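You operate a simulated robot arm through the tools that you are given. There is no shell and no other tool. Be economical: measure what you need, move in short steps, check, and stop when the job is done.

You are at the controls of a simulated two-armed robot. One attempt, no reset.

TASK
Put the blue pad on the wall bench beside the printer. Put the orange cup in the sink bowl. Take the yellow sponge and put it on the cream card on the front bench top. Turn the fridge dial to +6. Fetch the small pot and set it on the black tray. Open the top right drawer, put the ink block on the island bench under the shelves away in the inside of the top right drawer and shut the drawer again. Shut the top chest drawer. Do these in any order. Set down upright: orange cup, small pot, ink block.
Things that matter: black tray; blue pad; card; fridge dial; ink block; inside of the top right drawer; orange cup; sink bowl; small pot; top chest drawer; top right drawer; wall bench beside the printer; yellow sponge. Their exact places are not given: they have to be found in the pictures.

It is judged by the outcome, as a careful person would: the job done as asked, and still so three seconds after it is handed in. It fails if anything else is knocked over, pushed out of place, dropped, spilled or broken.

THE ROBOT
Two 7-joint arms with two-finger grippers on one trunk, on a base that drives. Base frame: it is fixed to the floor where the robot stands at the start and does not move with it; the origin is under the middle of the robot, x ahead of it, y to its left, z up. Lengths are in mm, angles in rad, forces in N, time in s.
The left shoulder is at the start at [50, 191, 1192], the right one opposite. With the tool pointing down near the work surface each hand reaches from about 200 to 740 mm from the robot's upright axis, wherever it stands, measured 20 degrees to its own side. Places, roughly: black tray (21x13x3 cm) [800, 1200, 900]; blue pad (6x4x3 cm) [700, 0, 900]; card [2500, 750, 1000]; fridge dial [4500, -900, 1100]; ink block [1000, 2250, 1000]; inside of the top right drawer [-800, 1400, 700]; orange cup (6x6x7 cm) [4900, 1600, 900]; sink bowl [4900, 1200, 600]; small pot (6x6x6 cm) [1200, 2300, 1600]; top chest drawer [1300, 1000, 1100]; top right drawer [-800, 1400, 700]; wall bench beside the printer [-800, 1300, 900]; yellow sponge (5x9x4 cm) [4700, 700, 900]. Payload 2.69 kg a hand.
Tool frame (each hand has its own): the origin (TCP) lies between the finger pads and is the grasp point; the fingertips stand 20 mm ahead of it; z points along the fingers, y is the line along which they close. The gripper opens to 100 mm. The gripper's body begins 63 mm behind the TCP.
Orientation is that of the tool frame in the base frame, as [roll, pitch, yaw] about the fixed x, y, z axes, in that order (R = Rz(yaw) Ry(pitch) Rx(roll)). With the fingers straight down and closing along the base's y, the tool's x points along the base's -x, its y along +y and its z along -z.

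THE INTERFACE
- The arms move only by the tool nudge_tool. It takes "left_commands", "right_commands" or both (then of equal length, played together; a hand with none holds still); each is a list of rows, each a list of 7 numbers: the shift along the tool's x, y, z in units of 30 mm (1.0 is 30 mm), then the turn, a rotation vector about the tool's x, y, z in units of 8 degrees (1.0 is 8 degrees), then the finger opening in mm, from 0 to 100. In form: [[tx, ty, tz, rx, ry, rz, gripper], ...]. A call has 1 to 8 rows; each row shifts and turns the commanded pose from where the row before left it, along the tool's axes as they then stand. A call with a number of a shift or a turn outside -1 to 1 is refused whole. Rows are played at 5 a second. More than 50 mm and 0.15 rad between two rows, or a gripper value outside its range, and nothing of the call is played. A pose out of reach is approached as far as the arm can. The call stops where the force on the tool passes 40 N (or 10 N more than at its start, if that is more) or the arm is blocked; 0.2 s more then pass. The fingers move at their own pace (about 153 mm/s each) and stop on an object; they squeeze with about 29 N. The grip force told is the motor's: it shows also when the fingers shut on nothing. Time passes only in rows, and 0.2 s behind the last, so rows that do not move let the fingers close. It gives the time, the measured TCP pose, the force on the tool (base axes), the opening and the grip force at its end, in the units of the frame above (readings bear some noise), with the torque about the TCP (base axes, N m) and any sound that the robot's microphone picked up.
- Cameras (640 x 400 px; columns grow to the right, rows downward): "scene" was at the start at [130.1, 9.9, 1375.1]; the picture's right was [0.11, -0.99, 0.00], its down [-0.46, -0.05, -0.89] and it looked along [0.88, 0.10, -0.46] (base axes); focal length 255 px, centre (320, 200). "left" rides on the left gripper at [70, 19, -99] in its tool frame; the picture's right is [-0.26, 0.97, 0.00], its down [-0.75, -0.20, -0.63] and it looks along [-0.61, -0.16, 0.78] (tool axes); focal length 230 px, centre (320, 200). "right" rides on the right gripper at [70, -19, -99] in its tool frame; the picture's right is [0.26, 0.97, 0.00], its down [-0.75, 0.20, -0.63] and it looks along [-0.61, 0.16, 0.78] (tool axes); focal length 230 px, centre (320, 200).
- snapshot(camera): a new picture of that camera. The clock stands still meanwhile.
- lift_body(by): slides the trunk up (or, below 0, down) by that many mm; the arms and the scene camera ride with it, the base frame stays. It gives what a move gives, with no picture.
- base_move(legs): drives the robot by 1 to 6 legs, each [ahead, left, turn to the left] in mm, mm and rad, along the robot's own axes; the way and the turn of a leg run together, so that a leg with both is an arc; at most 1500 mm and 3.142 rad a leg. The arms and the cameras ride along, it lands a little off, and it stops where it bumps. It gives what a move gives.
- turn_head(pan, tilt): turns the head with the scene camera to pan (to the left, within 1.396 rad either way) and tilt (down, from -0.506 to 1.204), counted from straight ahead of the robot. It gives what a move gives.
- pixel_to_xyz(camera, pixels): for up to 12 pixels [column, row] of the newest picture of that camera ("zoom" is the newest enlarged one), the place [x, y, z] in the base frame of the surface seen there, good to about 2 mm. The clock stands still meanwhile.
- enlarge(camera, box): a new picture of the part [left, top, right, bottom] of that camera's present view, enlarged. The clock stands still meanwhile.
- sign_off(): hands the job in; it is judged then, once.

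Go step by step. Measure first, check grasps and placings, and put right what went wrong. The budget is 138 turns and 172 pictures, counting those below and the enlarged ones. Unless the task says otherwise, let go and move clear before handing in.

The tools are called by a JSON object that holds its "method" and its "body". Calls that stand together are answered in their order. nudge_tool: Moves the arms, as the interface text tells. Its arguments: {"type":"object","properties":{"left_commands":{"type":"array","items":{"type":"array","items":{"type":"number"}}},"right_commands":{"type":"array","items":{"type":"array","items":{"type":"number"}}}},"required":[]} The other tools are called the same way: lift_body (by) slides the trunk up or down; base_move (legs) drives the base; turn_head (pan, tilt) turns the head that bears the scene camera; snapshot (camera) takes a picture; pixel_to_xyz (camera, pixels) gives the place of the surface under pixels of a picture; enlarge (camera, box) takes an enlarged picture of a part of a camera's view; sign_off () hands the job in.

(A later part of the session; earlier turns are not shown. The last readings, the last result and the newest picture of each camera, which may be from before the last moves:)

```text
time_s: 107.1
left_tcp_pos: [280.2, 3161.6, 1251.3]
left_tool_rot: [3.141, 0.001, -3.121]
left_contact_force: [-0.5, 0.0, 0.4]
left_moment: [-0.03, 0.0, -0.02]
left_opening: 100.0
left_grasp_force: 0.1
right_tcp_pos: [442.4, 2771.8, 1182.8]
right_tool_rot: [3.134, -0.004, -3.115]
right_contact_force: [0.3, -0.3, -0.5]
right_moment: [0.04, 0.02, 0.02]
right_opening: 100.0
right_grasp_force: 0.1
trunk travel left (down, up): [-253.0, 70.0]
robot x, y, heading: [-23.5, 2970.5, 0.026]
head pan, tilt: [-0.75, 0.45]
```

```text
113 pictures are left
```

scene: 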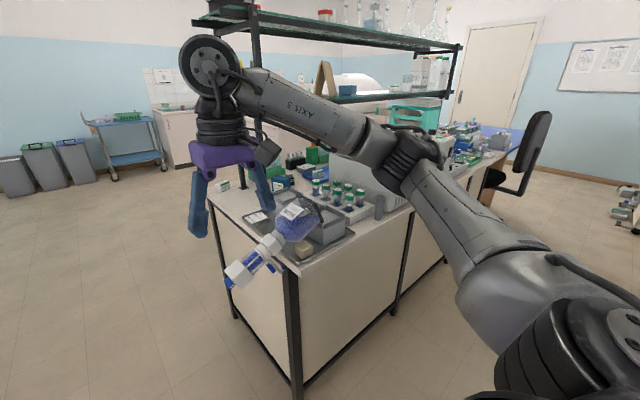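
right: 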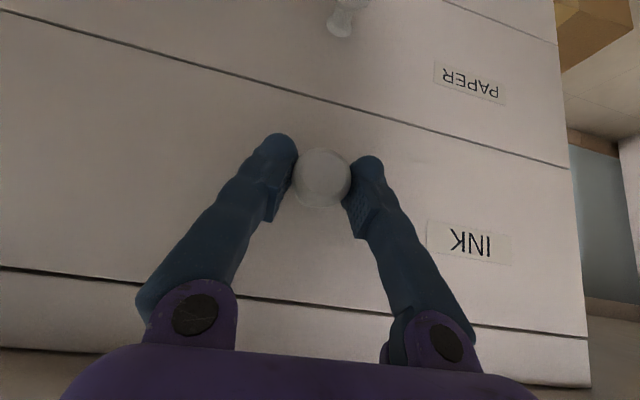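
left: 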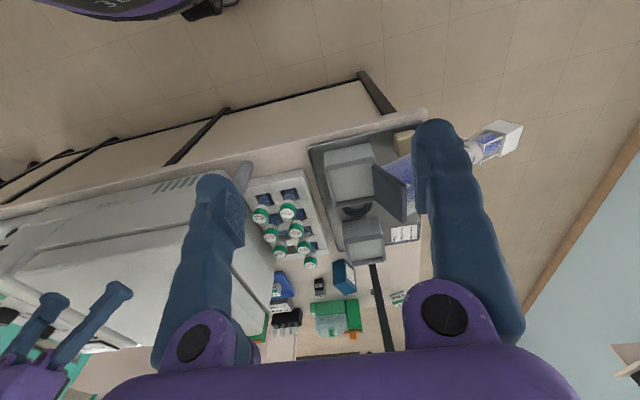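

{"method": "enlarge", "body": {"camera": "scene", "box": [200, 170, 380, 300]}}

{"method": "pixel_to_xyz", "body": {"camera": "zoom", "pixels": [[120, 350], [175, 320], [220, 290], [255, 245], [300, 190], [350, 170], [400, 175], [360, 260], [430, 200], [480, 240], [230, 270], [330, 225]]}}

```text
3.08 times, centred on (290, 235) of scene
```

zoom: 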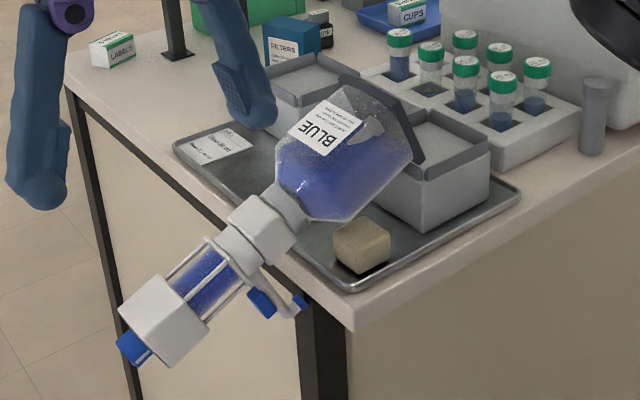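

```text
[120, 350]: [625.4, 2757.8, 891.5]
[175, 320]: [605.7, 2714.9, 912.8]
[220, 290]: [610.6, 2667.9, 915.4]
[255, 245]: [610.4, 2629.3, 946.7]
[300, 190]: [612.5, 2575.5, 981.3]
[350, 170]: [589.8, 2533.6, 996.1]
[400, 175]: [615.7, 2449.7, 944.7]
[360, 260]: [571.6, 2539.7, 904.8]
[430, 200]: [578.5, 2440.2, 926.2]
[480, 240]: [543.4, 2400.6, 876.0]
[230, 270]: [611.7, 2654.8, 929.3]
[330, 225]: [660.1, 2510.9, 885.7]
```

The bottle (dark foot plate, cap block at y≈2632, z≈920) evidently stood on the near grey box. Plan: grip the cap block with fingers closing along x, hand tilted 53° from the +y side, and swing it upright through 106°. First I orient the right hand in free air.

{"method": "nudge_tool", "body": {"right_commands": [[0, 0, -0.5, 0, 0, -1, 100], [0, 0, -0.5, 0, 0, -1, 100], [0, 0, 0, 0, 0, -1, 100], [0, 0, 0, 0, 0, -1, 100], [0, 0, 0, 0, 0, -1, 100], [0, 0, 0, 0, 0, -1, 100], [0, 0, 0, 0, 0, -1, 100], [0, 0, 0, 0, 0, -1, 100]]}}

{"method": "nudge_tool", "body": {"right_commands": [[0, 0, 0, 0, 0, -1, 100], [0, 0, 0, 0, 0, -1, 100], [0, 0, 0, 0, 0, -1, 100], [0, 0, 0, 0, 1, -0.25, 100], [0, 0, 0, 0, 1, 0, 100], [0, 0, 0, 0, 1, 0, 100], [0, 0, 0, 0, 1, 0, 100], [0, 0, 0, 0, 1, 0, 100]]}}

{"method": "nudge_tool", "body": {"right_commands": [[0, 0, 0, 0, 1, 0, 100], [0, 0, 0, 0, 0.6, 0, 100]]}}

{"method": "snapshot", "body": {"camera": "scene"}}

```text
time_s: 108.9
left_tcp_pos: [280.4, 3162.0, 1250.5]
left_tool_rot: [3.141, 0.002, -3.121]
left_contact_force: [0.2, -0.1, -0.7]
left_moment: [-0.02, 0.0, 0.03]
left_opening: 100.0
left_grasp_force: 0.0
right_tcp_pos: [398.7, 2799.7, 1201.7]
right_tool_rot: [3.136, 0.007, -1.998]
right_contact_force: [0.2, 0.6, 0.6]
right_moment: [0.0, -0.01, 0.01]
right_opening: 99.9
right_grasp_force: 0.0
right hand out of reach, approached as far as the arm can: row 7, 8
trunk travel left (down, up): [-253.0, 70.0]
robot x, y, heading: [-26.9, 2971.6, 0.016]
head pan, tilt: [-0.75, 0.45]
```

```text
time_s: 110.7
left_tcp_pos: [278.6, 3162.8, 1251.7]
left_tool_rot: [-3.142, -0.001, -3.122]
left_contact_force: [-0.3, 0.2, 0.1]
left_moment: [-0.02, -0.02, 0.0]
left_opening: 100.2
left_grasp_force: 0.1
right_tcp_pos: [268.2, 2867.4, 1165.1]
right_tool_rot: [3.137, -0.691, -1.543]
right_contact_force: [0.5, 0.0, 0.5]
right_moment: [-0.01, 0.0, 0.0]
right_opening: 100.1
right_grasp_force: 0.2
right hand out of reach, approached as far as the arm can: row 1, 2, 3, 4, 5, 6, 7, 8
trunk travel left (down, up): [-253.0, 70.0]
robot x, y, heading: [-23.5, 2972.3, 0.024]
head pan, tilt: [-0.75, 0.45]
```

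```text
time_s: 111.3
left_tcp_pos: [281.2, 3162.7, 1249.4]
left_tool_rot: [3.14, 0.0, -3.122]
left_contact_force: [-0.1, -0.4, 0.1]
left_moment: [-0.02, 0.02, 0.02]
left_opening: 100.0
left_grasp_force: 0.1
right_tcp_pos: [252.3, 2865.3, 1151.5]
right_tool_rot: [3.137, -0.916, -1.538]
right_contact_force: [-0.4, -0.3, 0.4]
right_moment: [-0.02, 0.01, 0.0]
right_opening: 100.2
right_grasp_force: 0.1
right hand out of reach, approached as far as the arm can: row 1, 2
trunk travel left (down, up): [-253.0, 70.0]
robot x, y, heading: [-24.3, 2967.3, 0.023]
head pan, tilt: [-0.75, 0.45]
```

```text
111 pictures are left
```

scene: 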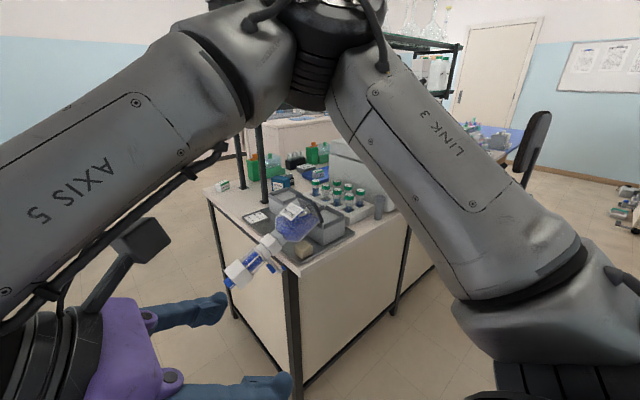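

The hand orientation is reachable only close in, so I rethink: approach horizontally along +x and use wrist roll. I enlarge the bottle neck to choose the grip point.

{"method": "enlarge", "body": {"camera": "scene", "box": [216, 190, 328, 290]}}

{"method": "pixel_to_xyz", "body": {"camera": "zoom", "pixels": [[300, 240], [325, 260], [345, 215], [360, 200], [370, 235], [380, 215], [410, 180], [310, 290], [270, 370], [290, 250], [90, 345], [355, 265]]}}

```text
4.00 times, centred on (272, 240) of scene
```

zoom: 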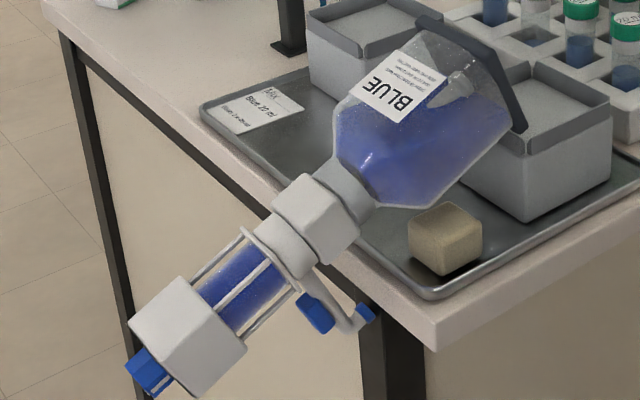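

```text
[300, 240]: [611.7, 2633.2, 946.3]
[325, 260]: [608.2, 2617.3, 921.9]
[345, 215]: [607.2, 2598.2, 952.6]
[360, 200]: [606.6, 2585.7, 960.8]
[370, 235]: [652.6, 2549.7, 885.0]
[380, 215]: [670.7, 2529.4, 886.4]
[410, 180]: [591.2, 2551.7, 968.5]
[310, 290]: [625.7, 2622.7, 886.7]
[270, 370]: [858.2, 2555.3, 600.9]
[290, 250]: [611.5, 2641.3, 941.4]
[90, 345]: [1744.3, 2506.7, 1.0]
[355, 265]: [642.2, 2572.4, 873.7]
```

I undo the twist of the right hand first.

{"method": "nudge_tool", "body": {"right_commands": [[0, 0, 0, 0, -1, 0, 100], [0, 0, 0, 0, -1, 0, 100], [0, 0, 0, 0, -1, 0, 100], [0, 0, 0, 0, -1, 0, 100], [0, 0, 0, 0, -1, 0, 100], [0, 0, 0, 0, -1, 0, 100], [0, 0, 0, 0, -0.6, 1, 100], [0, 0, 0, 0, 0, 1, 100]]}}

{"method": "nudge_tool", "body": {"right_commands": [[0, 0, 0, 0, 0, 1, 100], [0.5, 0, 0, 0, 0, 1, 100], [0.5, 0, 0, 0, 0, 1, 100], [0, 0, 0, 0, 0, 1, 100], [0, 0, 0, 0, 0, 1, 100], [-0.5, 0, 0, 0, 0, 1, 100], [-0.5, 0, 0, 0, 0, 1, 100], [-0.5, 0, 0, 0, 0, 1, 100]]}}

{"method": "snapshot", "body": {"camera": "scene"}}

```text
refused: row 7 steps farther than a row can; nothing moved
```

```text
time_s: 113.1
left_tcp_pos: [280.7, 3162.0, 1250.0]
left_tool_rot: [3.139, 0.0, -3.121]
left_contact_force: [0.0, -0.4, 0.0]
left_moment: [0.01, 0.01, -0.03]
left_opening: 99.9
left_grasp_force: 0.0
right_tcp_pos: [279.5, 2866.0, 1149.4]
right_tool_rot: [-2.281, -0.357, -2.824]
right_contact_force: [-0.6, 1.0, -0.7]
right_moment: [-0.03, 0.02, -0.01]
right_opening: 99.9
right_grasp_force: 0.0
trunk travel left (down, up): [-253.0, 70.0]
robot x, y, heading: [-23.7, 2971.9, 0.023]
head pan, tilt: [-0.75, 0.45]
```

```text
109 pictures are left
```

scene: 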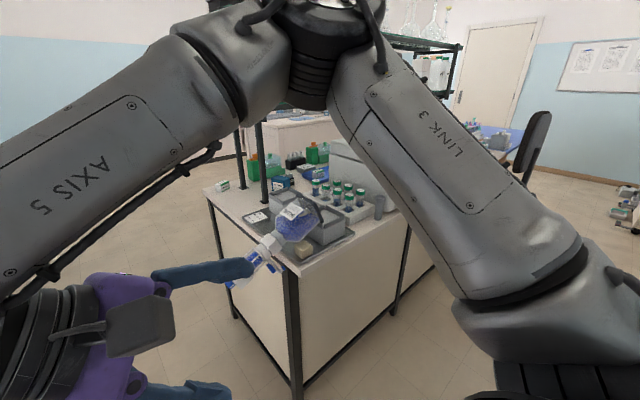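

I turn the hand back to plain down-pointing in the proper order.

{"method": "nudge_tool", "body": {"right_commands": [[0, 0, 0, -0.89, -0.45, 0.02, 100], [0, 0, 0, -0.89, -0.45, 0.02, 100], [0, 0, 0, -0.89, -0.45, 0.02, 100], [0, 0, 0, -0.89, -0.45, 0.02, 100], [0, 0, 0, -0.89, -0.45, 0.02, 100], [0, 0, 0, -0.89, -0.45, 0.02, 100], [0, 0, 0, -0.53, -0.27, 0.01, 100]]}}

{"method": "nudge_tool", "body": {"right_commands": [[0, 0, 0, 0, 0, 1, 100], [0, 0, 0, 0, 0, 1, 100], [0, 0, 0, 0, 0, 1, 100], [-1, 0, 0, 0, 0, 0.3, 100], [-1, 0, 0, 0, 0, 0, 100], [-1, 0, 0, 0, 0, 0, 100], [-1, 0, 0, 0, 0, 0, 100]]}}

{"method": "snapshot", "body": {"camera": "scene"}}

```text
time_s: 114.7
left_tcp_pos: [280.9, 3161.7, 1249.4]
left_tool_rot: [3.14, -0.001, -3.12]
left_contact_force: [-0.6, -0.3, 0.1]
left_moment: [-0.02, -0.02, 0.03]
left_opening: 99.8
left_grasp_force: 0.1
right_tcp_pos: [280.5, 2865.3, 1149.9]
right_tool_rot: [3.141, 0.017, -2.67]
right_contact_force: [-0.4, -0.5, -1.0]
right_moment: [-0.05, -0.02, 0.02]
right_opening: 100.3
right_grasp_force: 0.1
trunk travel left (down, up): [-253.0, 70.0]
robot x, y, heading: [-29.6, 2971.6, 0.017]
head pan, tilt: [-0.75, 0.45]
```

```text
time_s: 116.3
left_tcp_pos: [280.4, 3162.4, 1250.4]
left_tool_rot: [3.14, -0.002, -3.121]
left_contact_force: [0.5, -0.4, 0.4]
left_moment: [-0.01, -0.04, -0.01]
left_opening: 99.7
left_grasp_force: 0.1
right_tcp_pos: [402.3, 2869.2, 1151.4]
right_tool_rot: [3.139, 0.012, -3.13]
right_contact_force: [-0.2, 0.7, 0.4]
right_moment: [-0.03, 0.03, 0.01]
right_opening: 100.1
right_grasp_force: 0.1
trunk travel left (down, up): [-253.0, 70.0]
robot x, y, heading: [-25.6, 2971.2, 0.022]
head pan, tilt: [-0.75, 0.45]
```

```text
108 pictures are left
```

scene: 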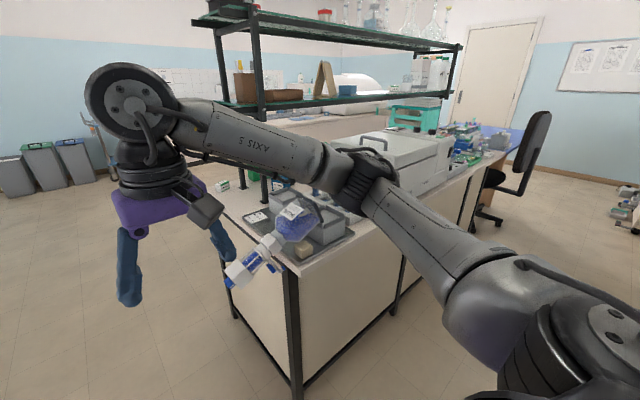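

I back up 150 and pitch the hand forward to horizontal, moving it ahead as it turns.

{"method": "base_move", "body": {"legs": [[-150, 0, -0.02]]}}

{"method": "nudge_tool", "body": {"right_commands": [[-0.67, 0, 0, 0, -1, 0, 90], [-0.66, 0, 0.09, 0, -1, 0, 90], [-0.64, 0, 0.18, 0, -1, 0, 90], [-0.61, 0, 0.27, 0, -1, 0, 90], [-0.57, 0, 0.36, 0, -1, 0, 90], [-0.51, 0, 0.43, 0, -1, 0, 90], [-0.45, 0, 0.5, 0, -1, 0, 90], [-0.37, 0, 0.56, 0, -1, 0, 90]]}}

{"method": "nudge_tool", "body": {"right_commands": [[-0.29, 0, 0.6, 0, -1, 0, 90], [-0.21, 0, 0.64, 0, -1, 0, 90], [-0.12, 0, 0.66, 0, -1, 0, 90], [0, 0, 0.67, 0, -0.25, 0, 90], [0, 0, 0, 0, 0, -1, 90], [0, 0, 0, 0, 0, -1, 90], [0, 0, 0, 0, 0, -1, 90], [0, 0, 0, 0, 0, -1, 90]]}}

{"method": "nudge_tool", "body": {"right_commands": [[0, 0, 0, 0, 0, -1, 90], [0, 0, 0, 0, 0, -1, 90], [0, 0, 0, 0, 0, -1, 90], [0, 0, 0, 0, 0, -1, 90], [0, 0, 0, 0, 0, -1, 90], [0, 0, 0, 0, 0, -1, 90], [0, 0, 0, 0, 0, -1, 90], [0, 0, 0, 0, 0, -1, 90]]}}

{"method": "snapshot", "body": {"camera": "scene"}}

```text
time_s: 117.7
left_tcp_pos: [133.5, 3154.8, 1250.4]
left_tool_rot: [3.14, -0.003, 3.141]
left_contact_force: [-0.7, -0.5, 0.8]
left_moment: [0.04, -0.06, 0.01]
left_opening: 100.2
left_grasp_force: 0.2
right_tcp_pos: [249.1, 2857.5, 1152.4]
right_tool_rot: [3.137, 0.015, 3.132]
right_contact_force: [-0.6, 0.1, 0.1]
right_moment: [-0.02, -0.02, 0.03]
right_opening: 100.0
right_grasp_force: 0.1
trunk travel left (down, up): [-253.0, 70.0]
robot x, y, heading: [-175.1, 2969.7, 0.002]
head pan, tilt: [-0.75, 0.45]
```

```text
time_s: 119.5
left_tcp_pos: [135.8, 3154.9, 1250.8]
left_tool_rot: [3.139, -0.002, -3.141]
left_contact_force: [0.9, 0.2, 0.5]
left_moment: [-0.03, 0.02, 0.02]
left_opening: 100.0
left_grasp_force: 0.1
right_tcp_pos: [411.4, 2856.9, 1152.6]
right_tool_rot: [3.127, 1.131, 3.123]
right_contact_force: [0.6, 0.6, -0.3]
right_moment: [0.01, 0.03, -0.02]
right_opening: 90.0
right_grasp_force: 0.0
trunk travel left (down, up): [-253.0, 70.0]
robot x, y, heading: [-175.0, 2970.3, -0.001]
head pan, tilt: [-0.75, 0.45]
```

```text
time_s: 121.3
left_tcp_pos: [134.8, 3154.9, 1251.2]
left_tool_rot: [3.14, 0.002, -3.141]
left_contact_force: [-0.5, -0.3, -0.8]
left_moment: [0.01, -0.02, 0.04]
left_opening: 100.0
left_grasp_force: 0.1
right_tcp_pos: [490.1, 2858.7, 1154.6]
right_tool_rot: [-1.552, 1.013, -1.567]
right_contact_force: [-0.2, -0.5, 0.7]
right_moment: [0.01, 0.01, -0.03]
right_opening: 89.9
right_grasp_force: 0.1
trunk travel left (down, up): [-253.0, 70.0]
robot x, y, heading: [-176.1, 2969.6, -0.001]
head pan, tilt: [-0.75, 0.45]
```

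```text
time_s: 123.1
left_tcp_pos: [135.0, 3153.8, 1250.2]
left_tool_rot: [3.139, 0.0, 3.139]
left_contact_force: [-0.4, 0.5, -0.2]
left_moment: [-0.04, 0.01, 0.02]
left_opening: 99.9
left_grasp_force: 0.1
right_tcp_pos: [490.4, 2856.9, 1155.3]
right_tool_rot: [-1.56, -0.101, -1.585]
right_contact_force: [0.1, 0.1, -0.5]
right_moment: [0.01, 0.0, 0.02]
right_opening: 90.0
right_grasp_force: 0.1
trunk travel left (down, up): [-253.0, 70.0]
robot x, y, heading: [-172.9, 2972.2, 0.0]
head pan, tilt: [-0.75, 0.45]
```

```text
107 pictures are left
```

scene: 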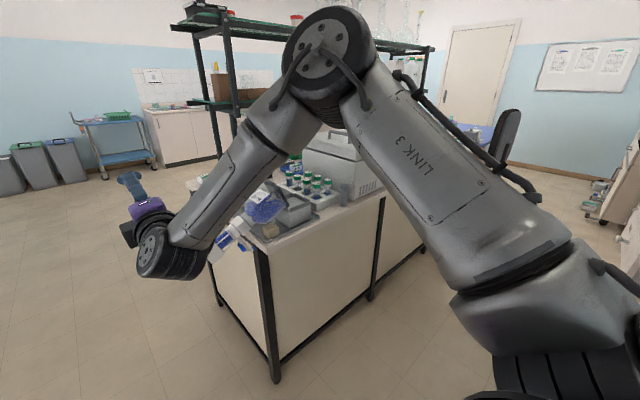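

The horizontal rolled pose works well. I add 12° roll, strafe to the bottle neck's y, and lower the trunk so the hand faces the neck from −x.

{"method": "nudge_tool", "body": {"right_commands": [[0, 0, 0, 0, 0, -1, 90], [0, 0, 0, 0, 0, -0.5, 90]]}}

{"method": "base_move", "body": {"legs": [[0, -271, 0]]}}

{"method": "lift_body", "body": {"by": -216}}

{"method": "snapshot", "body": {"camera": "right"}}

{"method": "snapshot", "body": {"camera": "scene"}}

```text
time_s: 123.7
left_tcp_pos: [135.6, 3154.6, 1251.3]
left_tool_rot: [3.14, 0.0, 3.141]
left_contact_force: [-1.0, -0.3, 0.6]
left_moment: [0.02, 0.02, -0.01]
left_opening: 99.7
left_grasp_force: 0.1
right_tcp_pos: [490.2, 2858.0, 1155.6]
right_tool_rot: [-1.561, -0.311, -1.589]
right_contact_force: [-0.6, 0.4, -0.4]
right_moment: [-0.01, 0.04, 0.0]
right_opening: 90.0
right_grasp_force: 0.0
trunk travel left (down, up): [-253.0, 70.0]
robot x, y, heading: [-175.2, 2967.9, -0.006]
head pan, tilt: [-0.75, 0.45]
```

```text
time_s: 126.7
left_tcp_pos: [135.2, 2883.1, 1249.8]
left_tool_rot: [3.14, 0.0, -3.141]
left_contact_force: [0.0, 0.7, 0.3]
left_moment: [0.03, 0.03, 0.02]
left_opening: 99.8
left_grasp_force: 0.1
right_tcp_pos: [492.0, 2584.5, 1154.6]
right_tool_rot: [-1.562, -0.308, -1.587]
right_contact_force: [0.6, 0.0, 0.6]
right_moment: [-0.02, -0.01, -0.01]
right_opening: 90.2
right_grasp_force: 0.0
trunk travel left (down, up): [-253.0, 70.0]
robot x, y, heading: [-175.1, 2697.8, -0.001]
head pan, tilt: [-0.75, 0.45]
```

```text
time_s: 129.0
left_tcp_pos: [134.8, 2881.7, 1033.6]
left_tool_rot: [3.139, -0.001, -3.14]
left_contact_force: [-0.3, 0.2, 0.3]
left_moment: [-0.03, 0.03, 0.0]
left_opening: 99.9
left_grasp_force: 0.0
right_tcp_pos: [490.4, 2586.5, 938.4]
right_tool_rot: [-1.559, -0.309, -1.586]
right_contact_force: [-0.1, 0.0, 0.0]
right_moment: [0.02, -0.02, 0.04]
right_opening: 90.0
right_grasp_force: 0.1
trunk travel left (down, up): [-37.0, 286.0]
robot x, y, heading: [-174.9, 2699.8, 0.004]
head pan, tilt: [-0.75, 0.45]
```

```text
106 pictures are left
```

right: 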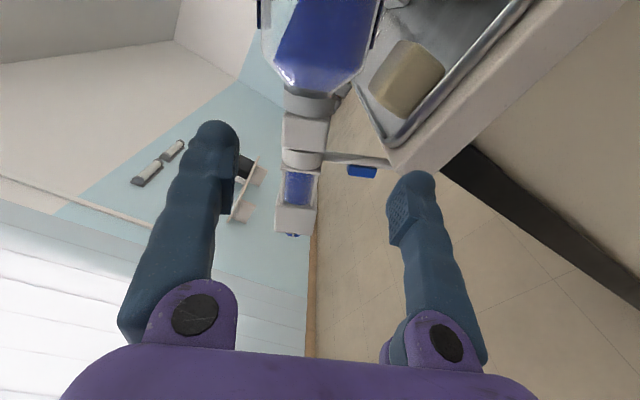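

```text
105 pictures are left
```

scene: 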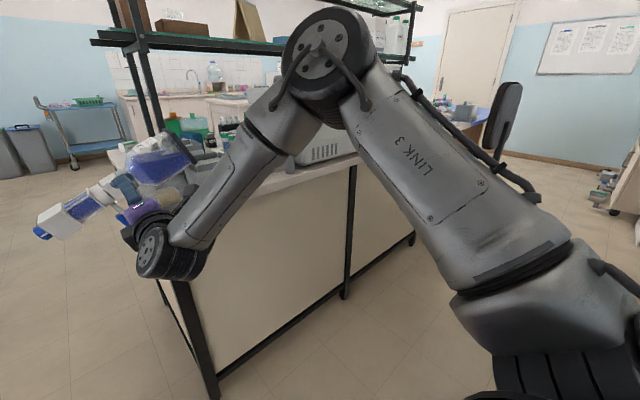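

The right camera shows collar at (310,102), cap with spout at (350,160), bench corner at (395,165). I measure these for finger clearance.

{"method": "pixel_to_xyz", "body": {"camera": "right", "pixels": [[395, 168], [398, 145], [345, 160], [362, 172], [310, 102], [305, 130], [292, 102], [333, 98], [290, 130], [325, 130], [300, 60], [405, 80]]}}

{"method": "enlarge", "body": {"camera": "right", "box": [240, 40, 440, 240]}}

```text
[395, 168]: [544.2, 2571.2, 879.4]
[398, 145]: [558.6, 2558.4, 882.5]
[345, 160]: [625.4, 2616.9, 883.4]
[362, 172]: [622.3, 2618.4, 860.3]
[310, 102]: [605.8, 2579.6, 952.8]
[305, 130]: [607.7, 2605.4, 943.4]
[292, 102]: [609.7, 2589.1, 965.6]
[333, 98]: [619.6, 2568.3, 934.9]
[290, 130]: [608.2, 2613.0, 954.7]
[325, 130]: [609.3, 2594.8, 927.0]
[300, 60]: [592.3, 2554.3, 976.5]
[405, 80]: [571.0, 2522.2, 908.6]
```

```text
2.00 times, centred on (340, 140) of right
```

zoom: 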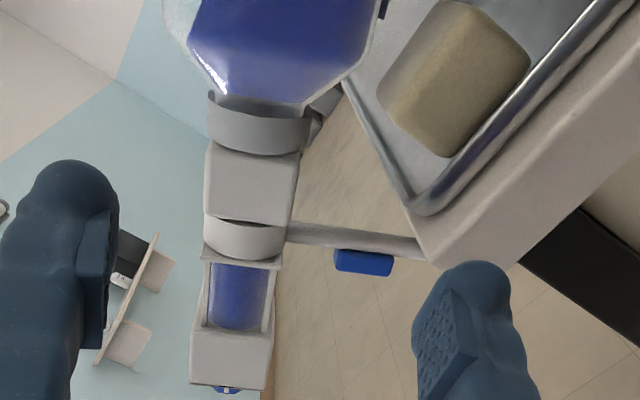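

Block A (34 mm cube, centre ≈(628,2603,941)) is the grip spot, clear of spout and bench corner. I align laterally, narrow the fingers to 64, and drive forward 105.

{"method": "nudge_tool", "body": {"right_commands": [[-0.5, -0.25, 0, 0, 0, 0, 64], [0, 0, 0, 0, 0, 0, 64], [0, 0, 0, 0, 0, 0, 64]]}}

{"method": "base_move", "body": {"legs": [[85, 0, 0]]}}

{"method": "snapshot", "body": {"camera": "right"}}

```text
time_s: 129.8
left_tcp_pos: [133.7, 2882.6, 1034.7]
left_tool_rot: [3.14, 0.0, -3.138]
left_contact_force: [-0.3, -0.3, 0.0]
left_moment: [-0.04, -0.01, -0.06]
left_opening: 100.0
left_grasp_force: 0.0
right_tcp_pos: [491.1, 2601.9, 940.9]
right_tool_rot: [-1.562, -0.307, -1.587]
right_contact_force: [0.4, -0.4, -0.6]
right_moment: [0.0, 0.0, -0.01]
right_opening: 63.9
right_grasp_force: 0.0
trunk travel left (down, up): [-37.0, 286.0]
robot x, y, heading: [-172.9, 2695.3, -0.003]
head pan, tilt: [-0.75, 0.45]
```

```text
time_s: 130.9
left_tcp_pos: [222.7, 2882.0, 1034.2]
left_tool_rot: [3.139, 0.001, -3.14]
left_contact_force: [0.5, 0.6, -0.9]
left_moment: [0.02, 0.05, 0.02]
left_opening: 100.0
left_grasp_force: 0.0
right_tcp_pos: [577.6, 2600.5, 940.7]
right_tool_rot: [-1.561, -0.309, -1.587]
right_contact_force: [0.5, -0.2, 0.2]
right_moment: [0.0, -0.03, -0.01]
right_opening: 64.0
right_grasp_force: 0.1
trunk travel left (down, up): [-37.0, 286.0]
robot x, y, heading: [-88.1, 2697.3, 0.001]
head pan, tilt: [-0.75, 0.45]
```

```text
103 pictures are left
```

right: 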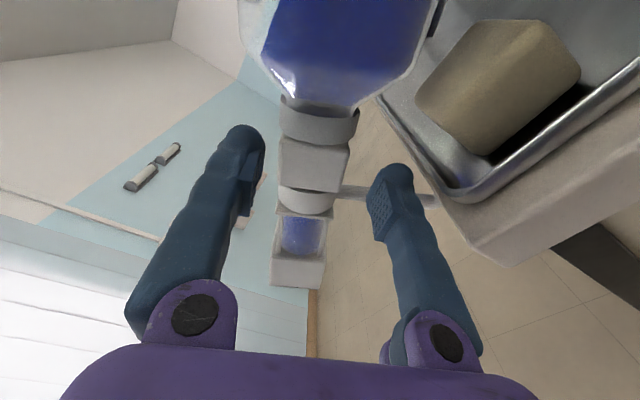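

The aim point (320,161) falls on block A's face. I advance 48 mm and close.

{"method": "nudge_tool", "body": {"right_commands": [[-0.1, 0, 0.8, 0, 0, 0, 64], [0, -0.1, 0.8, 0, 0, 0, 64], [0, 0, 0, 0, 0, 0, 64], [0, 0, 0, 0, 0, 0, 10], [0, 0, 0, 0, 0, 0, 10], [0, 0, 0, 0, 0, 0, 10]]}}

{"method": "snapshot", "body": {"camera": "right"}}

```text
time_s: 132.3
left_tcp_pos: [221.1, 2882.8, 1033.8]
left_tool_rot: [-3.141, -0.002, 3.141]
left_contact_force: [0.4, 0.0, -0.2]
left_moment: [0.04, 0.0, 0.04]
left_opening: 100.2
left_grasp_force: 0.0
right_tcp_pos: [625.1, 2604.3, 944.1]
right_tool_rot: [-1.558, -0.309, -1.587]
right_contact_force: [2.6, 2.3, 3.6]
right_moment: [-0.78, 0.05, 0.01]
right_opening: 48.5
right_grasp_force: 28.9
trunk travel left (down, up): [-37.0, 286.0]
robot x, y, heading: [-90.6, 2695.3, 0.001]
head pan, tilt: [-0.75, 0.45]
```

```text
102 pictures are left
```

right: 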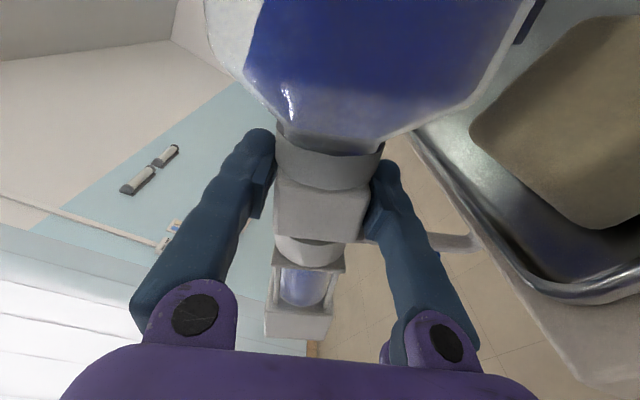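

Gripped (48.5 mm). The plate's lower edge sits at the box rim ≈(y 2430, z 943), a natural pivot. I swing it up 32° about that edge first and check.

{"method": "nudge_tool", "body": {"right_commands": [[0.08, -0.25, 0, 0, 0, 0, 10], [0.307, -0.749, 0, 0, 0, 1, 10], [0.307, -0.749, 0, 0, 0, 1, 10], [0.307, -0.749, 0, 0, 0, 1, 10], [0.307, -0.749, 0, 0, 0, 1, 10]]}}

{"method": "snapshot", "body": {"camera": "right"}}

{"method": "snapshot", "body": {"camera": "scene"}}

```text
time_s: 133.5
left_tcp_pos: [221.3, 2881.9, 1033.3]
left_tool_rot: [3.14, -0.003, -3.139]
left_contact_force: [-0.3, 0.3, 1.1]
left_moment: [0.0, 0.02, -0.03]
left_opening: 99.8
left_grasp_force: 0.1
right_tcp_pos: [623.0, 2574.5, 1041.3]
right_tool_rot: [-1.564, 0.253, -1.584]
right_contact_force: [-0.5, 0.8, -10.9]
right_moment: [0.57, 0.04, 0.0]
right_opening: 45.2
right_grasp_force: 29.3
trunk travel left (down, up): [-37.0, 286.0]
robot x, y, heading: [-89.0, 2697.1, 0.003]
head pan, tilt: [-0.75, 0.45]
```

```text
101 pictures are left
```

right: 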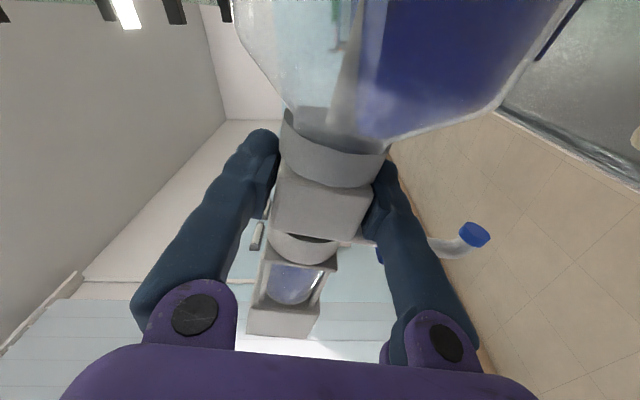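

```text
100 pictures are left
```

scene: 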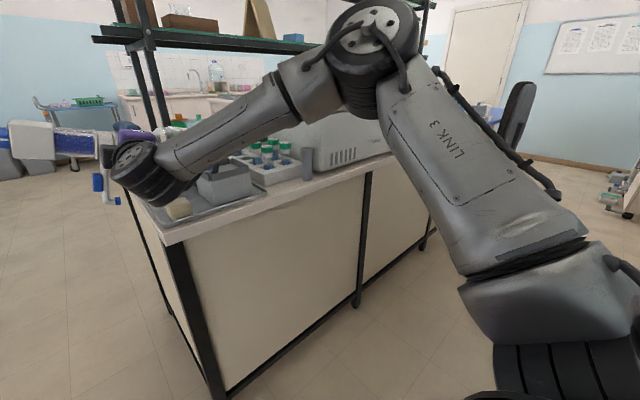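

The bottle follows (≈11 N weight, firm grip). I continue the swing.

{"method": "nudge_tool", "body": {"right_commands": [[0.307, -0.749, 0, 0, 0, 1, 10], [0.307, -0.749, 0, 0, 0, 1, 10], [0.307, -0.749, 0, 0, 0, 1, 10], [0.307, -0.749, 0, 0, 0, 1, 10], [0.307, -0.749, 0, 0, 0, 1, 10]]}}

{"method": "snapshot", "body": {"camera": "scene"}}

{"method": "snapshot", "body": {"camera": "right"}}

```text
time_s: 134.7
left_tcp_pos: [222.6, 2880.7, 1033.6]
left_tool_rot: [3.14, -0.001, -3.14]
left_contact_force: [1.1, 0.1, 0.5]
left_moment: [0.03, 0.0, -0.03]
left_opening: 99.7
left_grasp_force: 0.0
right_tcp_pos: [623.2, 2479.0, 1113.0]
right_tool_rot: [-1.558, 0.948, -1.576]
right_contact_force: [1.0, 0.4, -10.0]
right_moment: [0.32, 0.05, 0.01]
right_opening: 45.3
right_grasp_force: 28.9
trunk travel left (down, up): [-37.0, 286.0]
robot x, y, heading: [-88.4, 2696.1, -0.0]
head pan, tilt: [-0.75, 0.45]
```

```text
99 pictures are left
```

scene: 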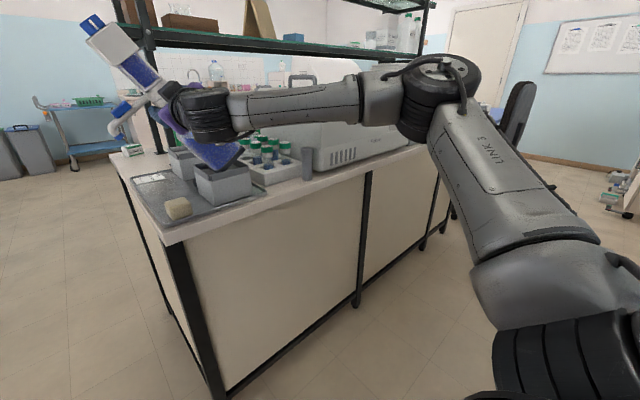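

```text
98 pictures are left
```

right: 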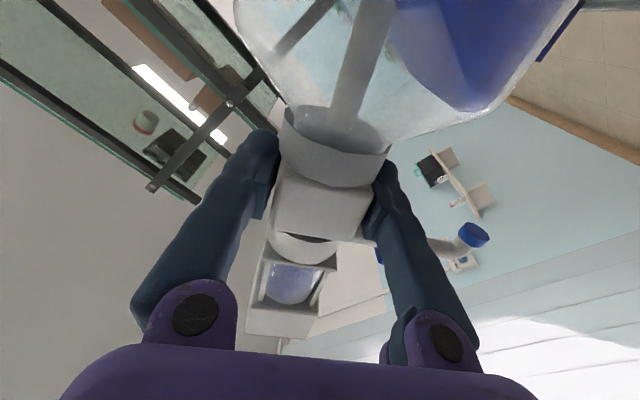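

Going well. I lift 30 mm extra and rotate 24° more, then judge verticality.

{"method": "nudge_tool", "body": {"right_commands": [[-0.81, -0.59, 0, 0, 0, 0, 10], [0, 0, 0, 0, 0, 1, 10], [0, 0, 0, 0, 0, 1, 10], [0, 0, 0, 0, 0, 1, 10], [0, 0, 0, 0, 0, 0, 10]]}}

{"method": "enlarge", "body": {"camera": "scene", "box": [70, 0, 310, 240]}}

{"method": "pixel_to_xyz", "body": {"camera": "zoom", "pixels": [[100, 50], [130, 110], [200, 300], [300, 330], [345, 320], [280, 385], [330, 370], [420, 395], [250, 370], [160, 200], [370, 375], [230, 340]]}}

```text
time_s: 135.9
left_tcp_pos: [221.9, 2881.8, 1034.8]
left_tool_rot: [3.139, -0.003, -3.141]
left_contact_force: [0.1, -0.4, -0.4]
left_moment: [0.0, 0.01, -0.01]
left_opening: 100.0
left_grasp_force: 0.1
right_tcp_pos: [623.0, 2480.5, 1144.6]
right_tool_rot: [-1.527, 1.369, -1.544]
right_contact_force: [-0.4, -1.0, -9.5]
right_moment: [0.11, 0.06, 0.01]
right_opening: 45.1
right_grasp_force: 29.8
trunk travel left (down, up): [-37.0, 286.0]
robot x, y, heading: [-85.3, 2697.2, 0.0]
head pan, tilt: [-0.75, 0.45]
```

```text
1.67 times, centred on (190, 120) of scene
```

zoom: 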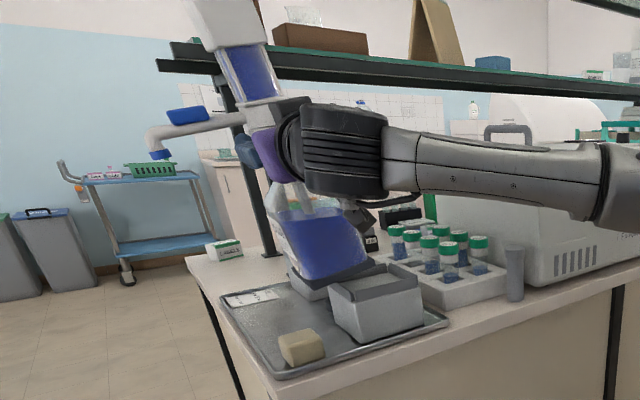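

```text
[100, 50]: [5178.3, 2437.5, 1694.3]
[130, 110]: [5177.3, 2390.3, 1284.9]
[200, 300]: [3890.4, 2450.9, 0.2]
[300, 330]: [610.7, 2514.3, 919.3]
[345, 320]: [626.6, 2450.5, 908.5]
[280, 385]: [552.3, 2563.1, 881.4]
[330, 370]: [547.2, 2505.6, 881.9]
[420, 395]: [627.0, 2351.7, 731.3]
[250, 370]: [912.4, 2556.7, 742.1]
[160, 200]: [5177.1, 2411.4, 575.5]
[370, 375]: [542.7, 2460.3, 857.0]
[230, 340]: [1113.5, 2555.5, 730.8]
```

Moments imply it's ≈81° upright; I turn 8° more and measure the grey box's rim for the set-down spot.

{"method": "nudge_tool", "body": {"right_commands": [[0, 0, 0, 0, 0, 1, 10], [0, 0, 0, 0, 0, 0.1, 10]]}}

{"method": "turn_head", "body": {"pan": -0.6, "tilt": 0.6}}

{"method": "snapshot", "body": {"camera": "scene"}}

{"method": "enlarge", "body": {"camera": "scene", "box": [60, 40, 300, 190]}}

```text
time_s: 136.5
left_tcp_pos: [222.2, 2881.1, 1034.5]
left_tool_rot: [3.14, -0.001, -3.14]
left_contact_force: [-0.1, 0.1, 0.7]
left_moment: [0.01, 0.01, 0.0]
left_opening: 100.0
left_grasp_force: 0.1
right_tcp_pos: [622.0, 2479.8, 1144.4]
right_tool_rot: [-1.405, 1.519, -1.417]
right_contact_force: [-0.1, -0.8, -9.3]
right_moment: [0.01, 0.09, -0.03]
right_opening: 45.2
right_grasp_force: 28.8
trunk travel left (down, up): [-37.0, 286.0]
robot x, y, heading: [-90.0, 2700.4, 0.005]
head pan, tilt: [-0.75, 0.45]
```

```text
time_s: 137.2
left_tcp_pos: [222.1, 2881.8, 1033.4]
left_tool_rot: [3.141, -0.002, -3.138]
left_contact_force: [-0.4, 0.1, -0.6]
left_moment: [0.01, -0.01, -0.04]
left_opening: 99.9
left_grasp_force: 0.1
right_tcp_pos: [623.0, 2481.9, 1144.0]
right_tool_rot: [-1.407, 1.52, -1.42]
right_contact_force: [-0.6, 0.5, -9.8]
right_moment: [-0.02, 0.07, -0.01]
right_opening: 45.0
right_grasp_force: 29.2
trunk travel left (down, up): [-37.0, 286.0]
robot x, y, heading: [-90.9, 2696.6, -0.002]
head pan, tilt: [-0.6, 0.6]
```

```text
96 pictures are left
```

scene: 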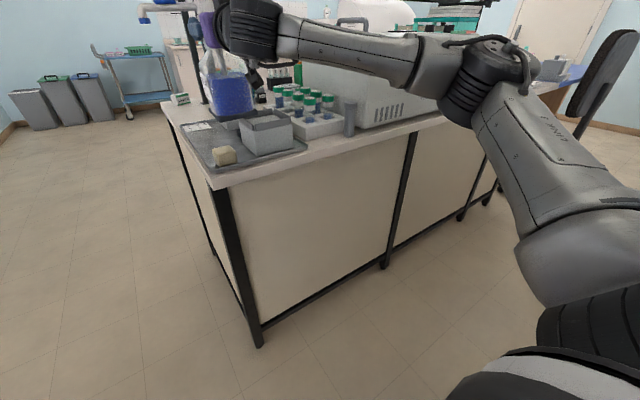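

```text
2.67 times, centred on (180, 115) of scene
```

zoom: 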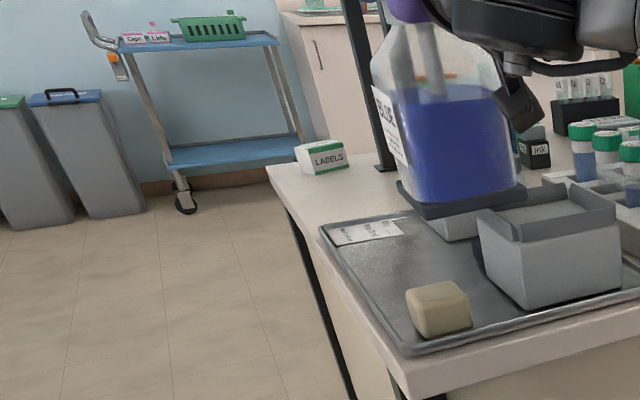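

It hangs upright now (moment≈0, level liquid). I measure the box rim and the bottle's base.

{"method": "pixel_to_xyz", "body": {"camera": "zoom", "pixels": [[482, 213], [515, 238], [612, 222], [565, 190], [555, 212], [600, 200], [500, 270], [460, 195], [405, 195], [515, 190], [430, 215], [580, 180]]}}

{"method": "enlarge", "body": {"camera": "scene", "box": [190, 80, 310, 180]}}

```text
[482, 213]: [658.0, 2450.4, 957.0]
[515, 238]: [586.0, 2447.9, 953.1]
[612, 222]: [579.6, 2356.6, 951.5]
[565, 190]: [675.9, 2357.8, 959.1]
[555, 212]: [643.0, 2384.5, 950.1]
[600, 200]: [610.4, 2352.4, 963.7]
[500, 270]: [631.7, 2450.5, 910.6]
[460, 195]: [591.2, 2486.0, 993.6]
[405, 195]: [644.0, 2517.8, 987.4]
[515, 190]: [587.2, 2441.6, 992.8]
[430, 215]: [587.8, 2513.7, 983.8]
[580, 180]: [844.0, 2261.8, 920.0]
```

```text
4.00 times, centred on (250, 130) of scene
```

zoom: 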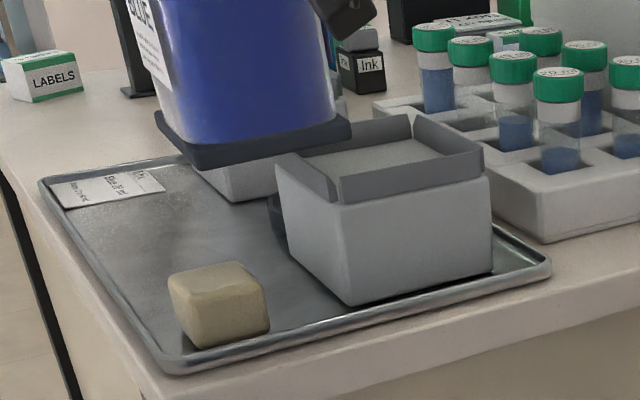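

The box has a rimmed recess (centre ≈(628,2401), floor 950, rim 965) that fits the bottle's 75 mm base; base now at (626,2478), z≈982. I shift −77 in y and check.

{"method": "nudge_tool", "body": {"right_commands": [[-0.1, -0.9, 0.05, 0, 0, 0, 10], [-0.05, -0.9, 0, 0, 0, 0, 10], [0, -0.75, 0, 0, 0, 0, 10], [0, 0, 0, 0, 0, 0, 10]]}}

{"method": "enlarge", "body": {"camera": "scene", "box": [190, 60, 350, 180]}}

{"method": "pixel_to_xyz", "body": {"camera": "zoom", "pixels": [[265, 240], [350, 240], [400, 225], [300, 235], [270, 225], [400, 215], [260, 260], [320, 275], [410, 260]]}}

```text
time_s: 138.2
left_tcp_pos: [222.9, 2880.6, 1033.5]
left_tool_rot: [3.14, -0.002, -3.14]
left_contact_force: [0.5, 0.1, -0.1]
left_moment: [-0.02, -0.02, 0.01]
left_opening: 100.2
left_grasp_force: 0.1
right_tcp_pos: [622.9, 2405.7, 1153.6]
right_tool_rot: [-1.408, 1.519, -1.421]
right_contact_force: [-0.3, 0.3, -9.5]
right_moment: [0.0, 0.12, 0.01]
right_opening: 45.3
right_grasp_force: 28.9
trunk travel left (down, up): [-37.0, 286.0]
robot x, y, heading: [-87.8, 2698.9, 0.0]
head pan, tilt: [-0.6, 0.6]
```

```text
3.33 times, centred on (270, 120) of scene
```

zoom: 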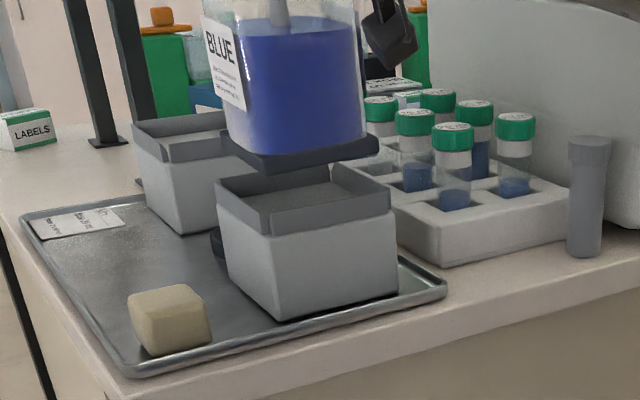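

```text
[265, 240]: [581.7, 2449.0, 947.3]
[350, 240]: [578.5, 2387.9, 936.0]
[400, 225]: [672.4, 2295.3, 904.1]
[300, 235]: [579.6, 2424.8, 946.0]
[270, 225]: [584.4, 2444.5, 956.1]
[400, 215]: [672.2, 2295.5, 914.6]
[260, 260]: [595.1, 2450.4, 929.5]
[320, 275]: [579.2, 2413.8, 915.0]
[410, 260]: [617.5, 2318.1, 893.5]
```

{"method": "pixel_to_xyz", "body": {"camera": "zoom", "pixels": [[268, 168], [230, 148], [372, 148], [320, 160], [390, 205], [218, 195], [340, 175], [262, 215], [300, 195]]}}

{"method": "snapshot", "body": {"camera": "right"}}

```text
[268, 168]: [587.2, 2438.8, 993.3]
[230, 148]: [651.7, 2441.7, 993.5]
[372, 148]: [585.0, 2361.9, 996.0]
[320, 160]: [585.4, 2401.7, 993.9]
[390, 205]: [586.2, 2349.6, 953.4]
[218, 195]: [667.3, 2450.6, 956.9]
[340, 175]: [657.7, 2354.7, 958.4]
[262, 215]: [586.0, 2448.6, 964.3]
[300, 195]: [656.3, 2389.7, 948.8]
```

```text
92 pictures are left
```

right: 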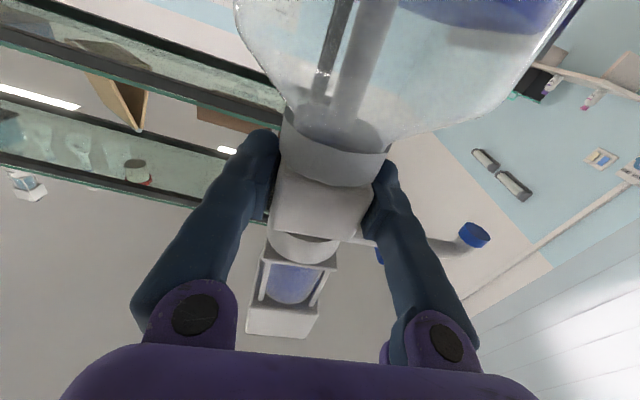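

Base (y 2360–2440) is centred over the box (2350–2450); I shift +3.5 mm in x and lower 33 mm.

{"method": "nudge_tool", "body": {"right_commands": [[0, 0, 0.12, 0, 0, 0, 10], [0.5, 0.02, 0, 0, 0, 0, 10], [0.5, 0.02, 0, 0, 0, 0, 10], [0.1, 0, 0, 0, 0, 0, 10]]}}

{"method": "enlarge", "body": {"camera": "scene", "box": [210, 70, 330, 160]}}

```text
time_s: 139.2
left_tcp_pos: [220.7, 2881.6, 1032.9]
left_tool_rot: [3.138, 0.001, -3.141]
left_contact_force: [-0.6, -0.7, 0.3]
left_moment: [0.01, 0.01, 0.0]
left_opening: 100.2
left_grasp_force: 0.1
right_tcp_pos: [624.0, 2405.1, 1121.6]
right_tool_rot: [-1.416, 1.52, -1.428]
right_contact_force: [-6.8, 2.0, -6.4]
right_moment: [0.16, 0.86, 0.26]
right_opening: 45.3
right_grasp_force: 29.1
trunk travel left (down, up): [-37.0, 286.0]
robot x, y, heading: [-90.4, 2699.7, 0.001]
head pan, tilt: [-0.6, 0.6]
```

```text
4.44 times, centred on (270, 115) of scene
```

zoom: 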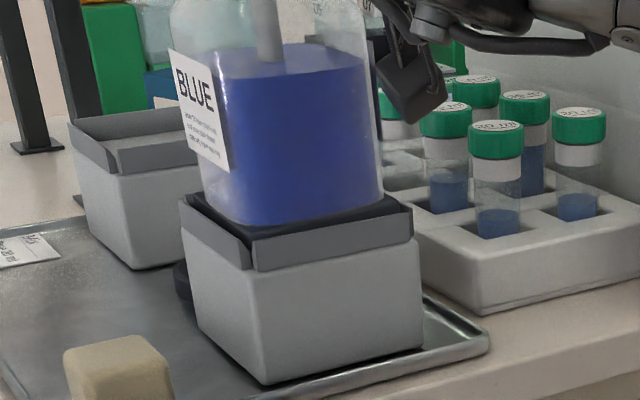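

The base is entering the recess and touches the far rim slightly (Fx −7). I ease back 3 mm and lower the rest.

{"method": "nudge_tool", "body": {"right_commands": [[0, 0, -0.1, 0, 0, 0, 10], [0.12, 0, 0, 0, 0, 0, 10], [0.1, 0, 0, 0, 0, 0, 10], [0, 0, 0, 0, 0, 0, 10]]}}

{"method": "enlarge", "body": {"camera": "scene", "box": [210, 70, 330, 160]}}

```text
time_s: 140.2
left_tcp_pos: [221.8, 2882.5, 1033.5]
left_tool_rot: [3.138, -0.002, -3.14]
left_contact_force: [-0.3, -0.4, -0.1]
left_moment: [-0.03, -0.02, -0.01]
left_opening: 100.1
left_grasp_force: 0.0
right_tcp_pos: [624.2, 2406.5, 1116.1]
right_tool_rot: [-1.344, 1.52, -1.357]
right_contact_force: [1.0, 2.7, -2.0]
right_moment: [0.7, 0.0, 0.16]
right_opening: 45.3
right_grasp_force: 28.9
trunk travel left (down, up): [-37.0, 286.0]
robot x, y, heading: [-85.6, 2693.2, 0.004]
head pan, tilt: [-0.6, 0.6]
```

```text
4.44 times, centred on (270, 115) of scene
```

zoom: 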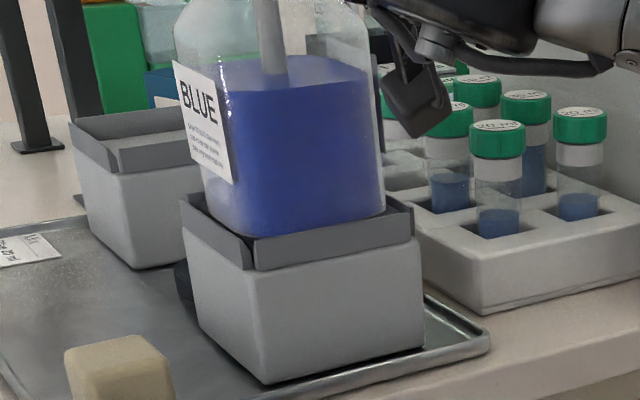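

Nearly all weight is on the box now; I open the fingers a little so it settles flat, then look.

{"method": "nudge_tool", "body": {"right_commands": [[0, 0, 0, 0, 0, 0, 47], [0, 0, 0, 0, 0, 0, 50], [0, 0, 0, 0, 0, 0, 54], [0, 0, 0, 0, 0, 0, 60], [0, 0, 0, 0, 0, 0, 64], [0, 0, 0, 0, 0, 0, 64]]}}

{"method": "snapshot", "body": {"camera": "scene"}}

{"method": "snapshot", "body": {"camera": "right"}}

```text
time_s: 141.6
left_tcp_pos: [221.9, 2882.4, 1032.9]
left_tool_rot: [3.139, 0.002, -3.138]
left_contact_force: [-0.3, -1.6, 0.1]
left_moment: [0.03, -0.02, -0.01]
left_opening: 100.0
left_grasp_force: 0.0
right_tcp_pos: [623.8, 2405.4, 1114.9]
right_tool_rot: [-1.379, 1.519, -1.389]
right_contact_force: [-0.2, 0.0, 0.2]
right_moment: [0.0, -0.02, -0.01]
right_opening: 63.9
right_grasp_force: 0.0
trunk travel left (down, up): [-37.0, 286.0]
robot x, y, heading: [-86.1, 2698.5, 0.006]
head pan, tilt: [-0.6, 0.6]
```

```text
89 pictures are left
```

scene: 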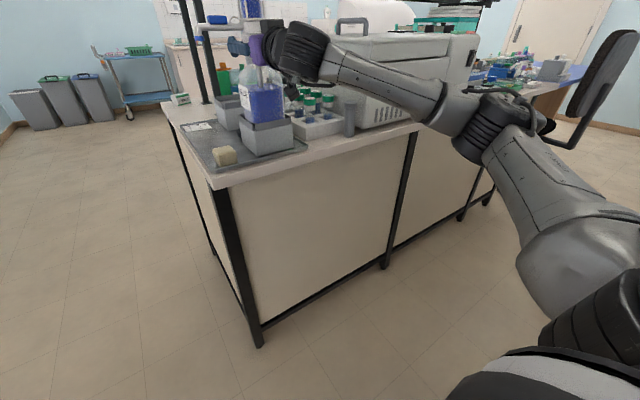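

```text
88 pictures are left
```

right: 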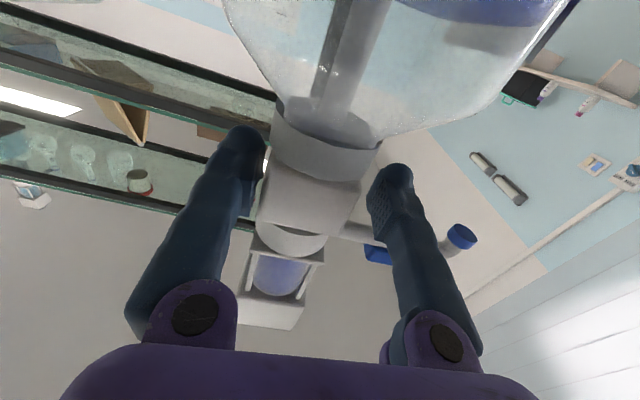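

The bottle stands free and upright. I retract straight back.

{"method": "nudge_tool", "body": {"right_commands": [[0, -0.1, 0, 0, 0, 0, 70], [0, 0, -0.5, 0, 0, 0, 70], [0, 0, -1, 0, 0, 0, 70], [0, 0, -1, 0, 0, 0, 70], [0, 0, -1, 0, 0, 0, 70]]}}

{"method": "base_move", "body": {"legs": [[-120, 0, 0]]}}

{"method": "enlarge", "body": {"camera": "scene", "box": [170, 0, 370, 170]}}

```text
time_s: 142.8
left_tcp_pos: [220.5, 2882.5, 1034.2]
left_tool_rot: [3.139, -0.001, -3.141]
left_contact_force: [0.0, 0.5, -0.4]
left_moment: [0.01, 0.03, -0.01]
left_opening: 99.6
left_grasp_force: 0.1
right_tcp_pos: [517.2, 2404.7, 1114.8]
right_tool_rot: [-1.359, 1.519, -1.373]
right_contact_force: [-0.7, 0.0, 0.0]
right_moment: [-0.01, 0.0, 0.0]
right_opening: 69.9
right_grasp_force: 0.0
trunk travel left (down, up): [-37.0, 286.0]
robot x, y, heading: [-84.8, 2696.4, 0.002]
head pan, tilt: [-0.6, 0.6]
```

```text
time_s: 144.0
left_tcp_pos: [100.6, 2883.8, 1034.9]
left_tool_rot: [3.14, 0.0, -3.138]
left_contact_force: [-0.3, -0.7, -0.1]
left_moment: [0.01, -0.03, -0.01]
left_opening: 99.9
left_grasp_force: 0.1
right_tcp_pos: [400.1, 2404.6, 1115.8]
right_tool_rot: [-1.368, 1.518, -1.377]
right_contact_force: [0.1, -1.4, 0.4]
right_moment: [0.01, -0.02, 0.0]
right_opening: 69.9
right_grasp_force: 0.0
trunk travel left (down, up): [-37.0, 286.0]
robot x, y, heading: [-208.8, 2697.0, 0.008]
head pan, tilt: [-0.6, 0.6]
```

```text
2.35 times, centred on (270, 85) of scene
```

zoom: 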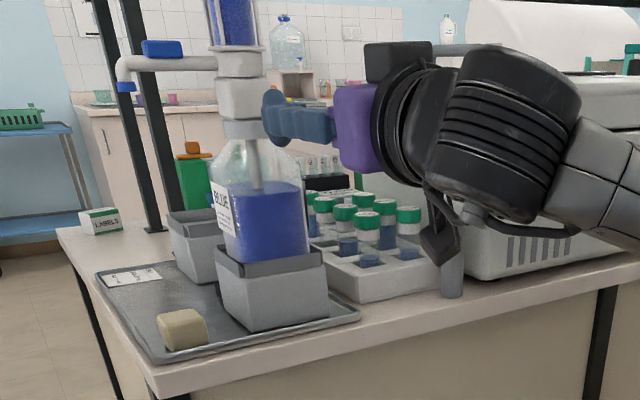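

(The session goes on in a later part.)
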